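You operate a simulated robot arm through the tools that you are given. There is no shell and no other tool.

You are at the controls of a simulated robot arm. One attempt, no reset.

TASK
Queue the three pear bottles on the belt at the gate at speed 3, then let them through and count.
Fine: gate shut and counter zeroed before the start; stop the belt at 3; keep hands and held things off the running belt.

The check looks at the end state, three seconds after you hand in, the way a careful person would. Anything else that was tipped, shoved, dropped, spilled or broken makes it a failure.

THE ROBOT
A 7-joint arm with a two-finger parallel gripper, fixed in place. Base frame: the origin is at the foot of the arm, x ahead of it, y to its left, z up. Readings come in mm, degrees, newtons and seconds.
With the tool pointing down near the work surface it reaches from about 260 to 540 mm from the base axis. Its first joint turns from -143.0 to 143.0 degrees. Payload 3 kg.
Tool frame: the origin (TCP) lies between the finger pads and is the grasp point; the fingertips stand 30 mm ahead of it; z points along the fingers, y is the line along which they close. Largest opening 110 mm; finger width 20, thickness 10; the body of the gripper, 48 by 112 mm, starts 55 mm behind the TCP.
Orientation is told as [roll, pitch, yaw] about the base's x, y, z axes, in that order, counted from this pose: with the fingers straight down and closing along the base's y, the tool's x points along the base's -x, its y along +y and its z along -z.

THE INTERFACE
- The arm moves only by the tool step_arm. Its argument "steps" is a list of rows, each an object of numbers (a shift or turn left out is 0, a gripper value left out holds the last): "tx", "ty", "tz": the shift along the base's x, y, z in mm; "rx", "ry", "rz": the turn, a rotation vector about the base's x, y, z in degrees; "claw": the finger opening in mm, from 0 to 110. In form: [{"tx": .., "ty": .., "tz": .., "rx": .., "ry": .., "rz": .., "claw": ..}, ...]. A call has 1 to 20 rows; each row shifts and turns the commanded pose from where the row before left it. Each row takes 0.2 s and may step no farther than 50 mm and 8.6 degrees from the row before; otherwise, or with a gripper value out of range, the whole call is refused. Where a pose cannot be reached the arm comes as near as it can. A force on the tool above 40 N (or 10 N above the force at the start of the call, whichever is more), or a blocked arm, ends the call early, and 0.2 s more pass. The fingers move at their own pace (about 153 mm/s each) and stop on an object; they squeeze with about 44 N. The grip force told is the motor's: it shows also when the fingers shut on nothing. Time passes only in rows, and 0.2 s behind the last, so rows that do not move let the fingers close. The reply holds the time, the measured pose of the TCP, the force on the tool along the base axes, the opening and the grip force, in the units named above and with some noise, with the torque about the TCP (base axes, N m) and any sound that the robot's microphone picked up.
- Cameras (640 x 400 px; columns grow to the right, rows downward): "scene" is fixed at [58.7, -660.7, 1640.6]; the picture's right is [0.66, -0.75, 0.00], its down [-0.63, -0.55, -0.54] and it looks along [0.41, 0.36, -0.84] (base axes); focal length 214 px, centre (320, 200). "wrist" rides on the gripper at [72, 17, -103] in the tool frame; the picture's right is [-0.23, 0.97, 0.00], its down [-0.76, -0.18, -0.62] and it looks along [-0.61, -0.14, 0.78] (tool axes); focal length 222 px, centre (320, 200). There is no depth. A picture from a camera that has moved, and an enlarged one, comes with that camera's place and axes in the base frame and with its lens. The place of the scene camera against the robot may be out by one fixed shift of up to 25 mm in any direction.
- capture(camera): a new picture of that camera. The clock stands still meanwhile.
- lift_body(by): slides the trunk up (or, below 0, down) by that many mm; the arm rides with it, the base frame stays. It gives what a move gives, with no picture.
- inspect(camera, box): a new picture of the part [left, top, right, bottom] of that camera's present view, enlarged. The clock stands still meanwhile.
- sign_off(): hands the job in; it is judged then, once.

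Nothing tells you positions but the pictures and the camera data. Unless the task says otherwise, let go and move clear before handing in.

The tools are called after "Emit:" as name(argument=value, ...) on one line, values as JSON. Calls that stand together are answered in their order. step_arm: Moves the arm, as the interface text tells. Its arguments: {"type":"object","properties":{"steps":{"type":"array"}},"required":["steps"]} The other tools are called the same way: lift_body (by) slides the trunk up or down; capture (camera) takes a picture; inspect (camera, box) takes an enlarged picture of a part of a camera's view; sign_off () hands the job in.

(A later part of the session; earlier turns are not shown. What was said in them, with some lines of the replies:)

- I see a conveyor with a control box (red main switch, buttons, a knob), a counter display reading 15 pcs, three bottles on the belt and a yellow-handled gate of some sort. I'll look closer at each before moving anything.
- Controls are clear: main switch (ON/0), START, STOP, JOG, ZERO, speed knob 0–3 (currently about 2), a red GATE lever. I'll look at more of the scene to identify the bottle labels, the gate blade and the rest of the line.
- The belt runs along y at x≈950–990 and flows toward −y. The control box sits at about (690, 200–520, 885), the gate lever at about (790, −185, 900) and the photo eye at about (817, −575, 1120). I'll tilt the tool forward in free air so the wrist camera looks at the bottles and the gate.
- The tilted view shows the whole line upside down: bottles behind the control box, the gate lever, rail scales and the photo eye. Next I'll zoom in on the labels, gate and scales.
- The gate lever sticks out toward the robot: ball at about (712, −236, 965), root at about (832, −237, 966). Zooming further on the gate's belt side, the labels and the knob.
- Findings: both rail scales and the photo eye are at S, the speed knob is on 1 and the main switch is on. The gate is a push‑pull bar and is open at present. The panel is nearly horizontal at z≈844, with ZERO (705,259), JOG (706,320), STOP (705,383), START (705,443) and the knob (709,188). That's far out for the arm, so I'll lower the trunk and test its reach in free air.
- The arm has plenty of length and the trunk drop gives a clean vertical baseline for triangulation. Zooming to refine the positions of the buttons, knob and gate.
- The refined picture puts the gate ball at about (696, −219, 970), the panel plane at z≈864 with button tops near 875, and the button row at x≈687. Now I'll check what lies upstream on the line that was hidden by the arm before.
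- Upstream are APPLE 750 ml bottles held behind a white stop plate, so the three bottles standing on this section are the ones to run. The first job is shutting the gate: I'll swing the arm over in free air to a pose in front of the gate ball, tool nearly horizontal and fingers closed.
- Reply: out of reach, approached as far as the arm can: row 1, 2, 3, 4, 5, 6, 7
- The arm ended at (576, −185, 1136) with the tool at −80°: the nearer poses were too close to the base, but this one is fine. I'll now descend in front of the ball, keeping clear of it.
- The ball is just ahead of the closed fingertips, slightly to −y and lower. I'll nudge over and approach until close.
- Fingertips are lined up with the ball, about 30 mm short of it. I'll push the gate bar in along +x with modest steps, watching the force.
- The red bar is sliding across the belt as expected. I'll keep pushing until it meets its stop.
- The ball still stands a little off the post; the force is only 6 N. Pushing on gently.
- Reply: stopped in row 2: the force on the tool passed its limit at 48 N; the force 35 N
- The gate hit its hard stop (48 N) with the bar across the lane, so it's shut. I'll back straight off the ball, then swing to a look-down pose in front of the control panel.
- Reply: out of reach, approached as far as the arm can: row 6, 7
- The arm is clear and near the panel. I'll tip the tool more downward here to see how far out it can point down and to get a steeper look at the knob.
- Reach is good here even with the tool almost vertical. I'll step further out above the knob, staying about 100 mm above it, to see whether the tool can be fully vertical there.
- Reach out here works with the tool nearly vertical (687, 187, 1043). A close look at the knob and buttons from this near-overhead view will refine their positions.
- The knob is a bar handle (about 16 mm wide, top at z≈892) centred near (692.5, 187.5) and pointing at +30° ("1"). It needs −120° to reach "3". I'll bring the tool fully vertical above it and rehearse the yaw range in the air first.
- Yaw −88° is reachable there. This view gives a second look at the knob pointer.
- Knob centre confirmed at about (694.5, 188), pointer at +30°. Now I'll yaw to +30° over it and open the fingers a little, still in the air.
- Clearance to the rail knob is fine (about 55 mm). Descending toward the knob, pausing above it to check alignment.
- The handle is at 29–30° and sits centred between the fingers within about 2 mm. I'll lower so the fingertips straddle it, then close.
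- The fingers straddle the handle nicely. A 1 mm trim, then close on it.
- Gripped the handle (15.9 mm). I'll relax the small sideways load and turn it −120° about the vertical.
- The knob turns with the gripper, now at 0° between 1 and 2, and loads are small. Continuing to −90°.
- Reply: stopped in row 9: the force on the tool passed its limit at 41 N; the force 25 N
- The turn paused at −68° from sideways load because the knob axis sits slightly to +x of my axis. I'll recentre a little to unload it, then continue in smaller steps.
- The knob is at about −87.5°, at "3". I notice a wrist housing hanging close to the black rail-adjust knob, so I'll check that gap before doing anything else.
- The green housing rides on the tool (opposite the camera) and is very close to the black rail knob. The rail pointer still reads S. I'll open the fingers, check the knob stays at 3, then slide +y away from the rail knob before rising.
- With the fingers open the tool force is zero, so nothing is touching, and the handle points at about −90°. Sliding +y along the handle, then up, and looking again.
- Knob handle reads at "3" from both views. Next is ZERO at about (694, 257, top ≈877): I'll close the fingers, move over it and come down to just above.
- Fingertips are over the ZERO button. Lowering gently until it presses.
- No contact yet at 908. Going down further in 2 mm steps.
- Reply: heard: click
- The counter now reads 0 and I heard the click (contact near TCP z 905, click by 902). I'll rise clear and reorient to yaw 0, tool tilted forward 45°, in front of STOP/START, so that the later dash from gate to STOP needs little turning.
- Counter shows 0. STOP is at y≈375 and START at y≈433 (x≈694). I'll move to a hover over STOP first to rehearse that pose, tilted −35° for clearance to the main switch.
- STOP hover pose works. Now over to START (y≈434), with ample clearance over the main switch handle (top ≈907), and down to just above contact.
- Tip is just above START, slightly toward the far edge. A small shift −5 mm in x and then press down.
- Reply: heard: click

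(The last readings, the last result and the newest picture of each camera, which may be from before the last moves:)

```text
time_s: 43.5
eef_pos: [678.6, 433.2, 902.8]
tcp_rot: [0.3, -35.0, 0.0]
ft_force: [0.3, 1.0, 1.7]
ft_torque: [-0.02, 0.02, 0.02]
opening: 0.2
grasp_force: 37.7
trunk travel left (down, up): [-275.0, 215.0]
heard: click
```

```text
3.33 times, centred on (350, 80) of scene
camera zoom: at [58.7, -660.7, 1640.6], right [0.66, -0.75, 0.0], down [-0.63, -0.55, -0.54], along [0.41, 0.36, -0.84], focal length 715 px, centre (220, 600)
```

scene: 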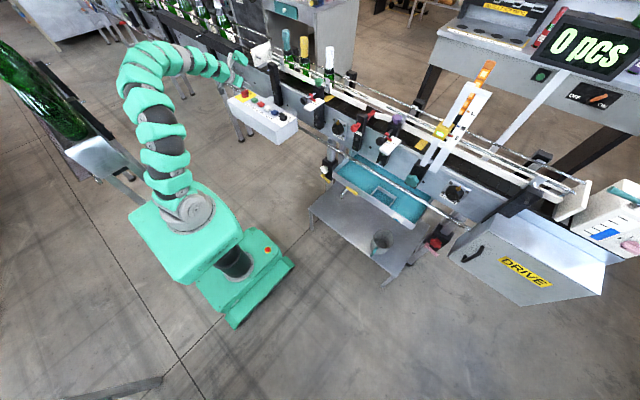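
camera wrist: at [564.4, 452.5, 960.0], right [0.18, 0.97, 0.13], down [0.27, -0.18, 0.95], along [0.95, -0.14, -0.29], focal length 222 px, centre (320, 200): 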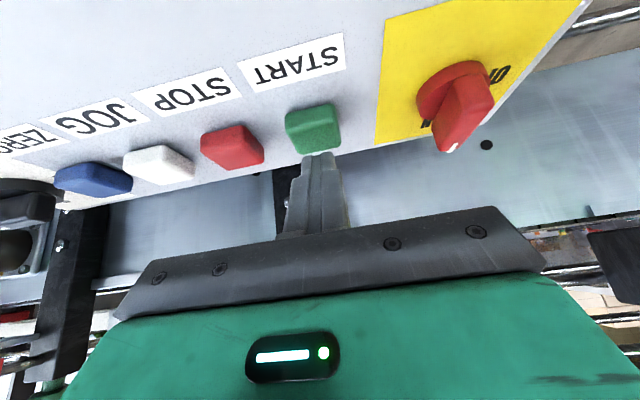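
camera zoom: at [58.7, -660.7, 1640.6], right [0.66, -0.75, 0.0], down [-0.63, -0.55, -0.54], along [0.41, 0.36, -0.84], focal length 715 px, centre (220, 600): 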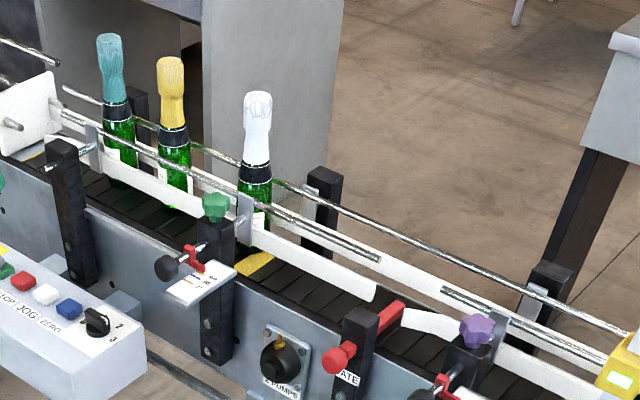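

START clicked and the belt is moving. I'll lift off the button and start toward the gate by the clear route, checking the bottles' progress.

Emit:
step_arm(steps=[{"tz": 20}, {"tz": 30}, {"tx": -20, "tz": 30}])

Emit:
inspect(camera="scene", box=[270, 20, 430, 140])

Emit:
inspect(camera="scene", box=[225, 65, 305, 125])

```text
time_s: 44.4
eef_pos: [659.0, 434.5, 984.5]
tcp_rot: [0.4, -35.0, 0.0]
ft_force: [0.5, -0.8, -0.8]
ft_torque: [0.01, 0.03, 0.0]
opening: 0.1
grasp_force: 37.4
trunk travel left (down, up): [-275.0, 215.0]
```

```text
3.33 times, centred on (350, 80) of scene
camera zoom: at [58.7, -660.7, 1640.6], right [0.66, -0.75, 0.0], down [-0.63, -0.55, -0.54], along [0.41, 0.36, -0.84], focal length 715 px, centre (220, 600)
```

zoom: 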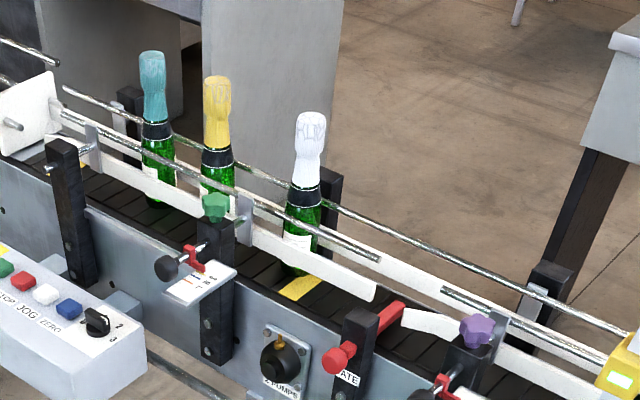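

```text
6.67 times, centred on (265, 95) of scene
camera zoom: at [58.7, -660.7, 1640.6], right [0.66, -0.75, 0.0], down [-0.63, -0.55, -0.54], along [0.41, 0.36, -0.84], focal length 1430 px, centre (687, 900)
```

zoom: 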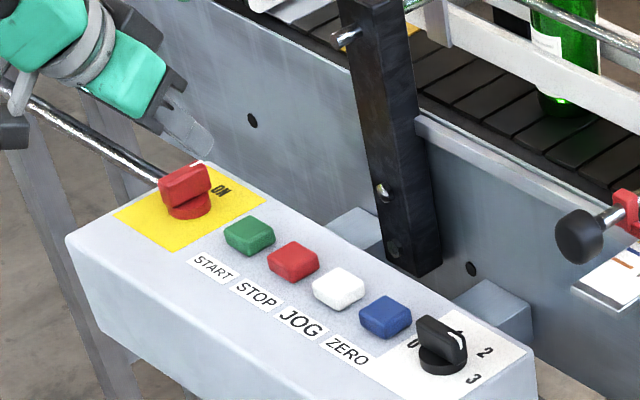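

Belt speed is about 104 mm/s and the bottles are still upright. I'll travel to a pose in front of the gate ball (now at about x 779) while they queue, opening the fingers on the way.

Emit:
step_arm(steps=[{"tx": -3, "ty": -47, "tz": -2, "ry": -2}, {"tx": -3, "ty": -47, "tz": -2, "ry": -2}, {"tx": -3, "ty": -47, "tz": -2, "ry": -2}, {"tx": -3, "ty": -47, "tz": -2, "ry": -2}, {"tx": -3, "ty": -47, "tz": -2, "ry": -2}, {"tx": -3, "ty": -47, "tz": -2, "ry": -2}, {"tx": -3, "ty": -47, "tz": -2, "ry": -2}, {"tx": -3, "ty": -47, "tz": -2, "ry": -2}, {"tx": -3, "ty": -47, "tz": -2, "ry": -2}, {"tx": 2, "ty": -47.7, "tz": 1, "ry": -5.4}, {"tx": 2, "ty": -47.7, "tz": 1, "ry": -5.4}, {"tx": 2, "ty": -47.7, "tz": 1, "ry": -5.4}, {"tx": 2, "ty": -47.7, "tz": 1, "ry": -5.4, "claw": 70}, {"tx": 2, "ty": -47.7, "tz": 1, "ry": -5.4}])

Emit:
capture(camera="scene")

Emit:
inspect(camera="scene", box=[290, 40, 430, 140])

Emit:
capture(camera="wrist")

```text
time_s: 47.4
eef_pos: [643.9, -225.8, 969.1]
tcp_rot: [0.2, -80.0, 0.2]
ft_force: [0.7, -0.2, 0.2]
ft_torque: [0.01, 0.04, -0.05]
opening: 69.8
grasp_force: 0.0
trunk travel left (down, up): [-275.0, 215.0]
```

```text
taken
```

scene: 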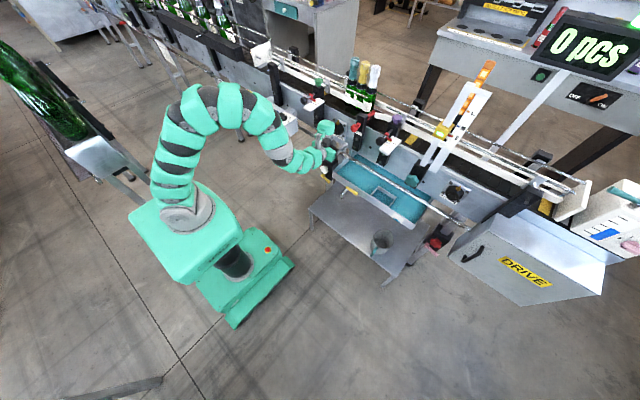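

```text
4.00 times, centred on (360, 90) of scene
camera zoom: at [58.7, -660.7, 1640.6], right [0.66, -0.75, 0.0], down [-0.63, -0.55, -0.54], along [0.41, 0.36, -0.84], focal length 858 px, centre (160, 640)
```

zoom: 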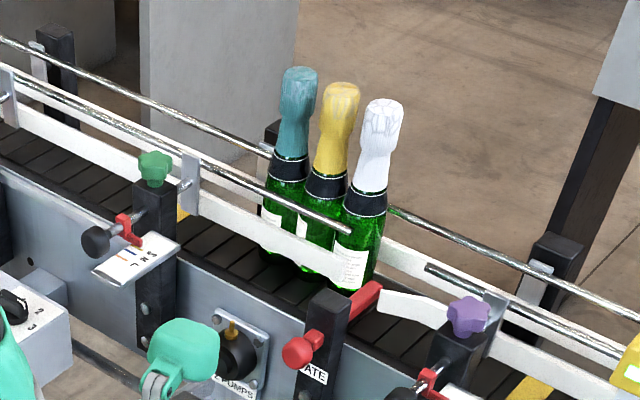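

```text
taken
camera wrist: at [529.9, -207.9, 915.8], right [0.04, 0.97, 0.22], down [-0.48, -0.18, 0.86], along [0.88, -0.14, 0.46], focal length 222 px, centre (320, 200)
```

wrist: 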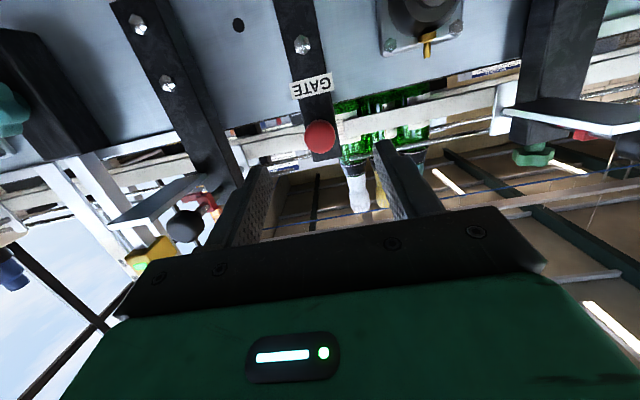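

All three bottles are queued at the gate, upright and touching, and the counter is still 0. Now I'll move the open fingers around the ball, stopping short of the post.

Emit:
step_arm(steps=[{"tx": 40, "ty": -1}, {"tx": 40}, {"tx": 28}, {"tx": 14}, {}])

Emit:
inspect(camera="wrist", box=[220, 60, 420, 220])

Emit:
inspect(camera="scene", box=[310, 50, 410, 150])

```text
time_s: 48.5
eef_pos: [763.6, -228.2, 969.6]
tcp_rot: [0.4, -79.9, -0.1]
ft_force: [-0.1, 0.3, -0.7]
ft_torque: [0.02, -0.03, 0.0]
opening: 69.9
grasp_force: 0.1
trunk travel left (down, up): [-275.0, 215.0]
```

```text
2.50 times, centred on (320, 140) of wrist
camera zoom: at [649.8, -210.5, 916.6], right [0.04, 0.97, 0.22], down [-0.48, -0.18, 0.86], along [0.88, -0.14, 0.46], focal length 555 px, centre (320, 350)
```

zoom: 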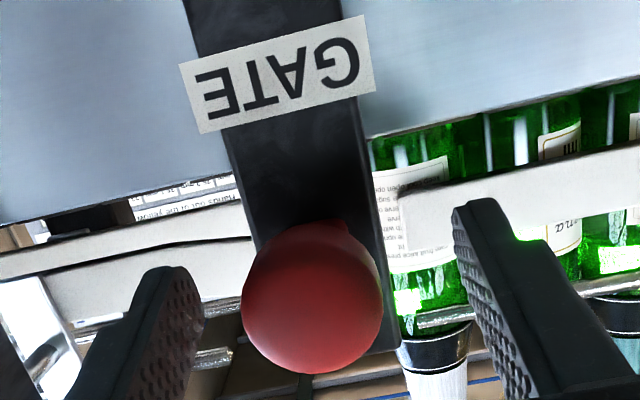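

```text
4.00 times, centred on (360, 100) of scene
camera zoom: at [58.7, -660.7, 1640.6], right [0.66, -0.75, 0.0], down [-0.63, -0.55, -0.54], along [0.41, 0.36, -0.84], focal length 858 px, centre (160, 600)
```

zoom: 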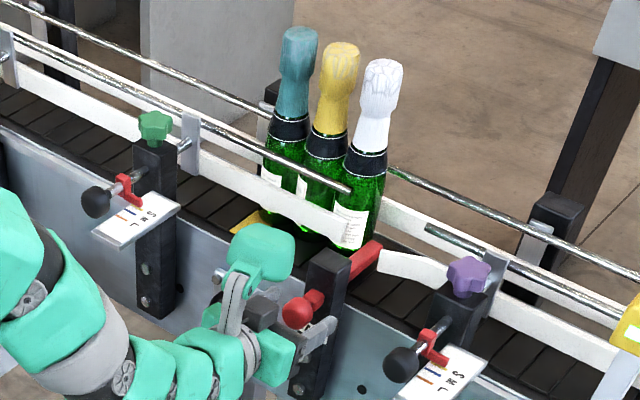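

The ball sits centred between the fingers and all bottles are upright against the gate. Closing the grip on the ball.

Emit:
step_arm(steps=[{"claw": 30}, {"claw": 10}, {}])

Emit:
inspect(camera="scene", box=[310, 50, 410, 150])

```text
time_s: 49.4
eef_pos: [763.0, -230.9, 970.2]
tcp_rot: [0.6, -80.0, -0.5]
ft_force: [1.8, -13.3, 0.2]
ft_torque: [-0.01, 0.01, -0.27]
opening: 32.7
grasp_force: 45.1
trunk travel left (down, up): [-275.0, 215.0]
```

```text
4.00 times, centred on (360, 100) of scene
camera zoom: at [58.7, -660.7, 1640.6], right [0.66, -0.75, 0.0], down [-0.63, -0.55, -0.54], along [0.41, 0.36, -0.84], focal length 858 px, centre (160, 600)
```

zoom: 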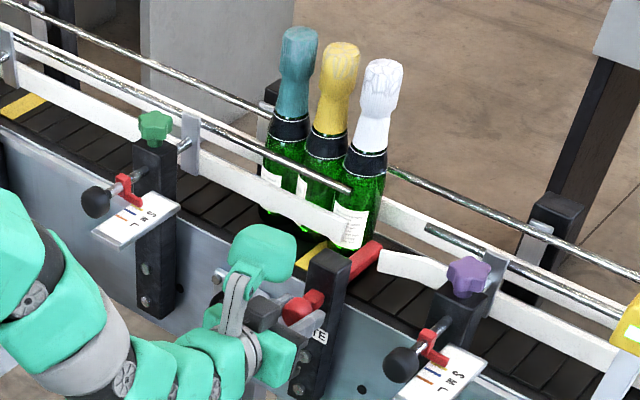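

Firm grip on the ball (32.7 mm) and the queue is steady. Pulling the gate open now.

Emit:
step_arm(steps=[{"tx": -15, "ty": -1.5}, {"tx": -22}, {"tx": -22}, {"tx": -18}])

Emit:
inspect(camera="scene", box=[310, 50, 410, 150])

```text
time_s: 50.4
eef_pos: [687.1, -230.4, 970.4]
tcp_rot: [0.2, -80.0, 0.1]
ft_force: [25.6, -6.9, 0.3]
ft_torque: [0.2, 0.32, -0.11]
opening: 33.0
grasp_force: 45.0
trunk travel left (down, up): [-275.0, 215.0]
```

```text
4.00 times, centred on (360, 100) of scene
camera zoom: at [58.7, -660.7, 1640.6], right [0.66, -0.75, 0.0], down [-0.63, -0.55, -0.54], along [0.41, 0.36, -0.84], focal length 858 px, centre (160, 600)
```

zoom: 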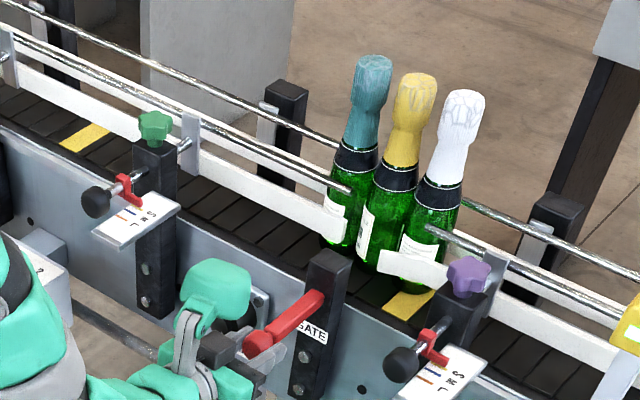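

The gate is open, and all three bottles are moving through upright. Releasing the ball, backing off and dashing to the STOP hover with fingers closed.

Emit:
step_arm(steps=[{"claw": 72}, {"tx": -27}, {"tx": -28}, {"tx": -2, "ty": 47.7, "tz": -1, "ry": 5.4}, {"tx": -2, "ty": 47.7, "tz": -1, "ry": 5.4, "claw": 0}, {"tx": -2, "ty": 47.7, "tz": -1, "ry": 5.4}, {"tx": -2, "ty": 47.7, "tz": -1, "ry": 5.4}, {"tx": -2, "ty": 47.7, "tz": -1, "ry": 5.4}, {"tx": 6.4, "ty": 40.7, "ry": 2}, {"tx": 6.4, "ty": 40.7, "ry": 2}, {"tx": 6.4, "ty": 40.7, "ry": 2}, {"tx": 6.4, "ty": 40.7, "ry": 2}, {"tx": 6.4, "ty": 40.7, "ry": 2}, {"tx": 6.4, "ty": 40.7, "tz": -8, "ry": 2}, {"tx": 6.4, "ty": 40.7, "tz": -8, "ry": 2}, {"tx": 6.4, "ty": 40.7, "tz": -8, "ry": 2}, {"tx": 6.4, "ty": 40.7, "tz": -8, "ry": 2}])

Emit:
capture(camera="scene")

Emit:
inspect(camera="scene", box=[400, 60, 600, 200])

Emit:
inspect(camera="scene", box=[225, 65, 305, 125])

```text
time_s: 54.0
eef_pos: [677.0, 375.6, 933.1]
tcp_rot: [0.3, -34.9, -0.1]
ft_force: [0.5, -1.1, 0.4]
ft_torque: [0.07, -0.03, 0.02]
opening: 0.1
grasp_force: 37.7
trunk travel left (down, up): [-275.0, 215.0]
```

```text
taken
```

scene: 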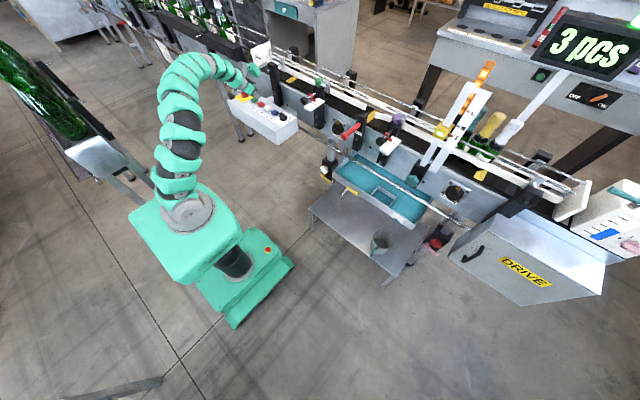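

```text
2.86 times, centred on (500, 130) of scene
camera zoom: at [58.7, -660.7, 1640.6], right [0.66, -0.75, 0.0], down [-0.63, -0.55, -0.54], along [0.41, 0.36, -0.84], focal length 613 px, centre (-194, 400)
```

zoom: 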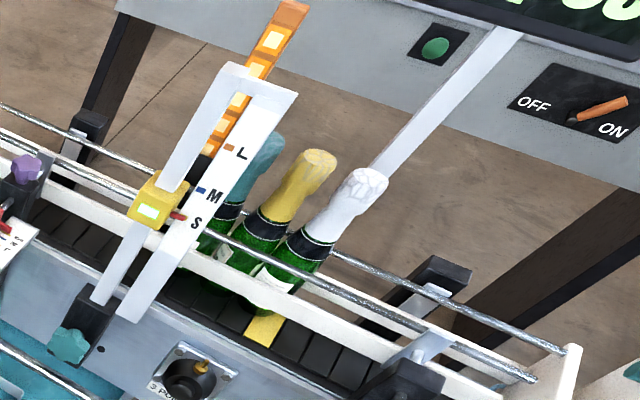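

```text
6.67 times, centred on (265, 95) of scene
camera zoom: at [58.7, -660.7, 1640.6], right [0.66, -0.75, 0.0], down [-0.63, -0.55, -0.54], along [0.41, 0.36, -0.84], focal length 1430 px, centre (687, 900)
```

zoom: 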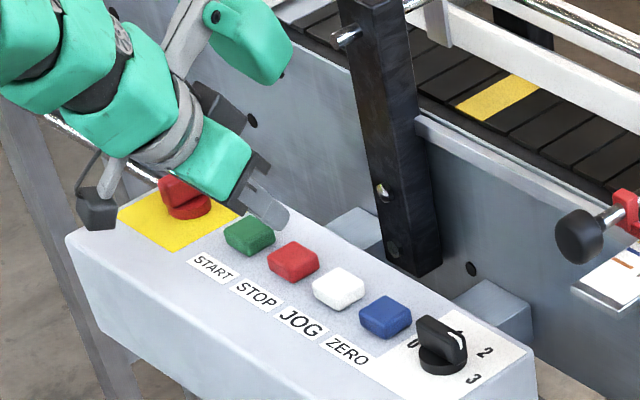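

The counter reads 3 with all bottles upright. Pressing STOP now.

Emit:
step_arm(steps=[{"tz": -18}, {"tz": -9}, {"tz": -3}, {"tz": -2}])

Emit:
capture(camera="scene")

Emit:
inspect(camera="scene", box=[400, 60, 600, 200])

```text
time_s: 55.0
eef_pos: [679.6, 375.4, 902.5]
tcp_rot: [0.4, -35.0, 0.0]
ft_force: [0.4, 2.8, 4.1]
ft_torque: [0.05, -0.05, 0.03]
opening: 0.1
grasp_force: 37.6
trunk travel left (down, up): [-275.0, 215.0]
heard: click
```

```text
taken
```

scene: 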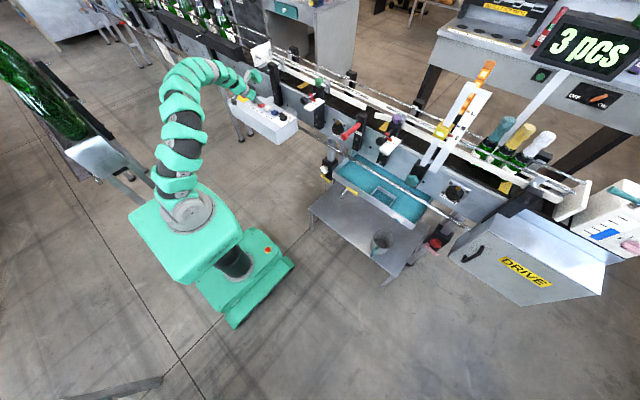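

```text
2.86 times, centred on (500, 130) of scene
camera zoom: at [58.7, -660.7, 1640.6], right [0.66, -0.75, 0.0], down [-0.63, -0.55, -0.54], along [0.41, 0.36, -0.84], focal length 613 px, centre (-194, 400)
```

zoom: 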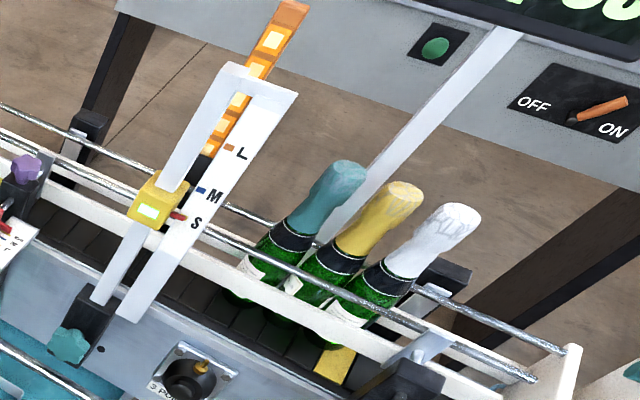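

STOP clicked with the counter at 3. I'll lift clear of the button and check that the belt has really stopped.

Emit:
step_arm(steps=[{"tz": 20}, {"tz": 35}, {"tx": -20, "tz": 40}, {"tx": -30, "tz": 30}, {}])

Emit:
capture(camera="scene")

Emit:
inspect(camera="scene", box=[400, 60, 600, 200])

```text
time_s: 56.1
eef_pos: [623.6, 374.8, 1024.4]
tcp_rot: [0.3, -35.1, 0.0]
ft_force: [0.1, 0.1, 0.7]
ft_torque: [0.0, -0.01, 0.04]
opening: 0.0
grasp_force: 37.7
trunk travel left (down, up): [-275.0, 215.0]
```

```text
taken
```

scene: 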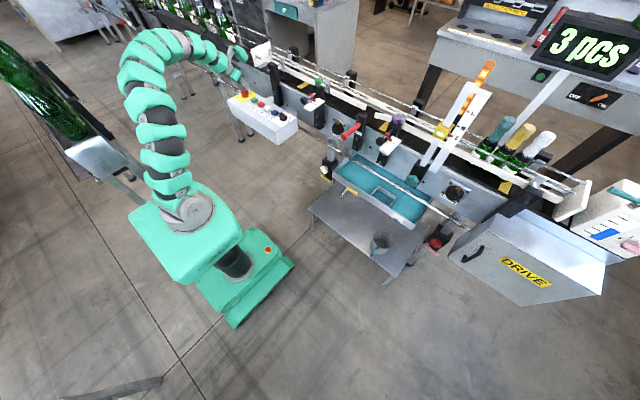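

```text
2.86 times, centred on (500, 130) of scene
camera zoom: at [58.7, -660.7, 1640.6], right [0.66, -0.75, 0.0], down [-0.63, -0.55, -0.54], along [0.41, 0.36, -0.84], focal length 613 px, centre (-194, 400)
```

zoom: 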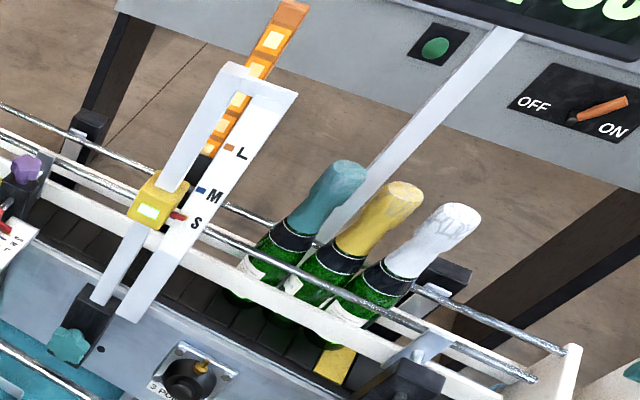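

The belt is stopped (bottles and yellow slat unmoved over a second), the counter is at 3 and all three are upright. A last check that nothing else was disturbed.

Emit:
inspect(camera="scene", box=[225, 70, 345, 150])

Emit:
inspect(camera="scene", box=[310, 90, 430, 170])

Emit:
inspect(camera="scene", box=[130, 0, 290, 100])

Emit:
inspect(camera="scene", box=[300, 140, 480, 260])

```text
5.00 times, centred on (285, 110) of scene
camera zoom: at [58.7, -660.7, 1640.6], right [0.66, -0.75, 0.0], down [-0.63, -0.55, -0.54], along [0.41, 0.36, -0.84], focal length 1072 px, centre (495, 650)
```

zoom: 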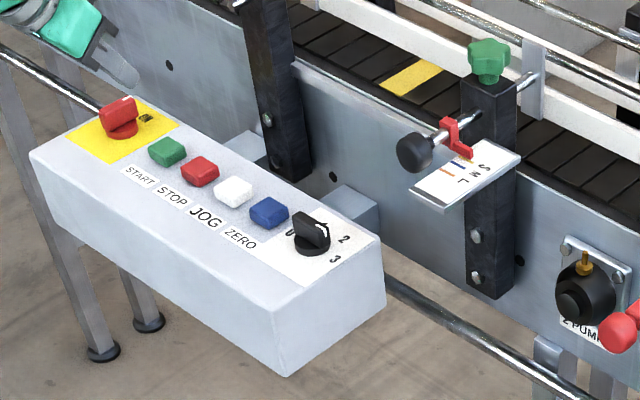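

```text
5.00 times, centred on (370, 130) of scene
camera zoom: at [58.7, -660.7, 1640.6], right [0.66, -0.75, 0.0], down [-0.63, -0.55, -0.54], along [0.41, 0.36, -0.84], focal length 1072 px, centre (70, 550)
```

zoom: 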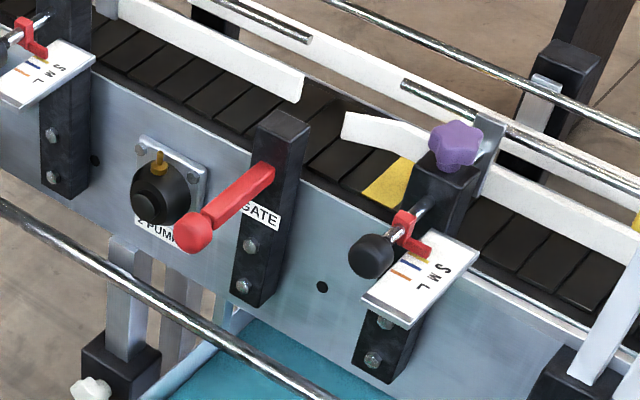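

```text
4.00 times, centred on (210, 50) of scene
camera zoom: at [58.7, -660.7, 1640.6], right [0.66, -0.75, 0.0], down [-0.63, -0.55, -0.54], along [0.41, 0.36, -0.84], focal length 858 px, centre (760, 800)
```

zoom: 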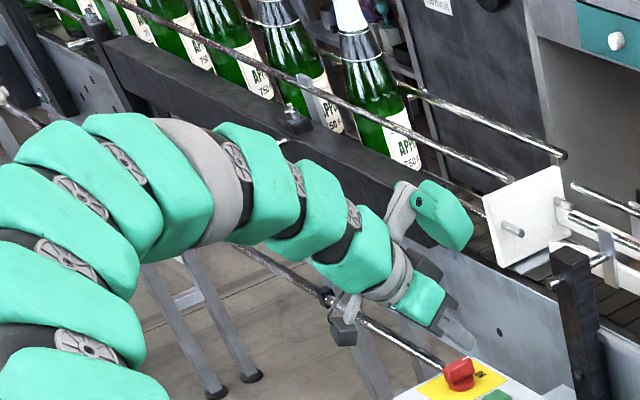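

```text
3.33 times, centred on (390, 200) of scene
camera zoom: at [58.7, -660.7, 1640.6], right [0.66, -0.75, 0.0], down [-0.63, -0.55, -0.54], along [0.41, 0.36, -0.84], focal length 715 px, centre (87, 200)
```

zoom: 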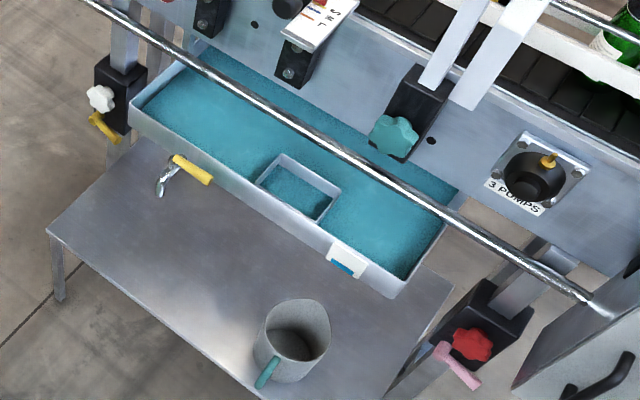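

Everything checks out: counter at 3, belt stopped, three bottles upright past the photo eye, gate open and the speed knob on 3. The rails are still at S, the upstream apple bottles are untouched and the hand is clear. Handing in.

Emit:
sign_off()

```text
The job is handed in.
```

The three bottles were queued at the shut gate at speed 3, let through and counted. The counter reads 3 and the belt is stopped. I've handed the job in.

- **Before the start:** I pushed the gate bar in to its stop, zeroed the counter from 15 to 0, and turned the speed knob from 1 to 3.
- **Run:** After START, all three bottles came up against the gate, upright and touching. I pulled the gate open while the belt ran, and the counter went to 3.
- **Stop:** I saw the 3 and pressed STOP about a second later. The next picture, another second on, showed the bottles and belt in the same place.
- **End state:** The three bottles stand upright past the photo eye. The gate is open, both rails and the photo eye are still at S, and the upstream apple bottles have not moved. The arm is clear of the panel.

- **Bottle labels:** I never read "PEAR" on a label. I took the three bottles on this section to be the pear ones, because the other labels I could read said APPLE.
- **Speed knob:** The handle points within a few degrees of the 3 mark rather than exactly on it. The belt ran at about 104 mm/s.
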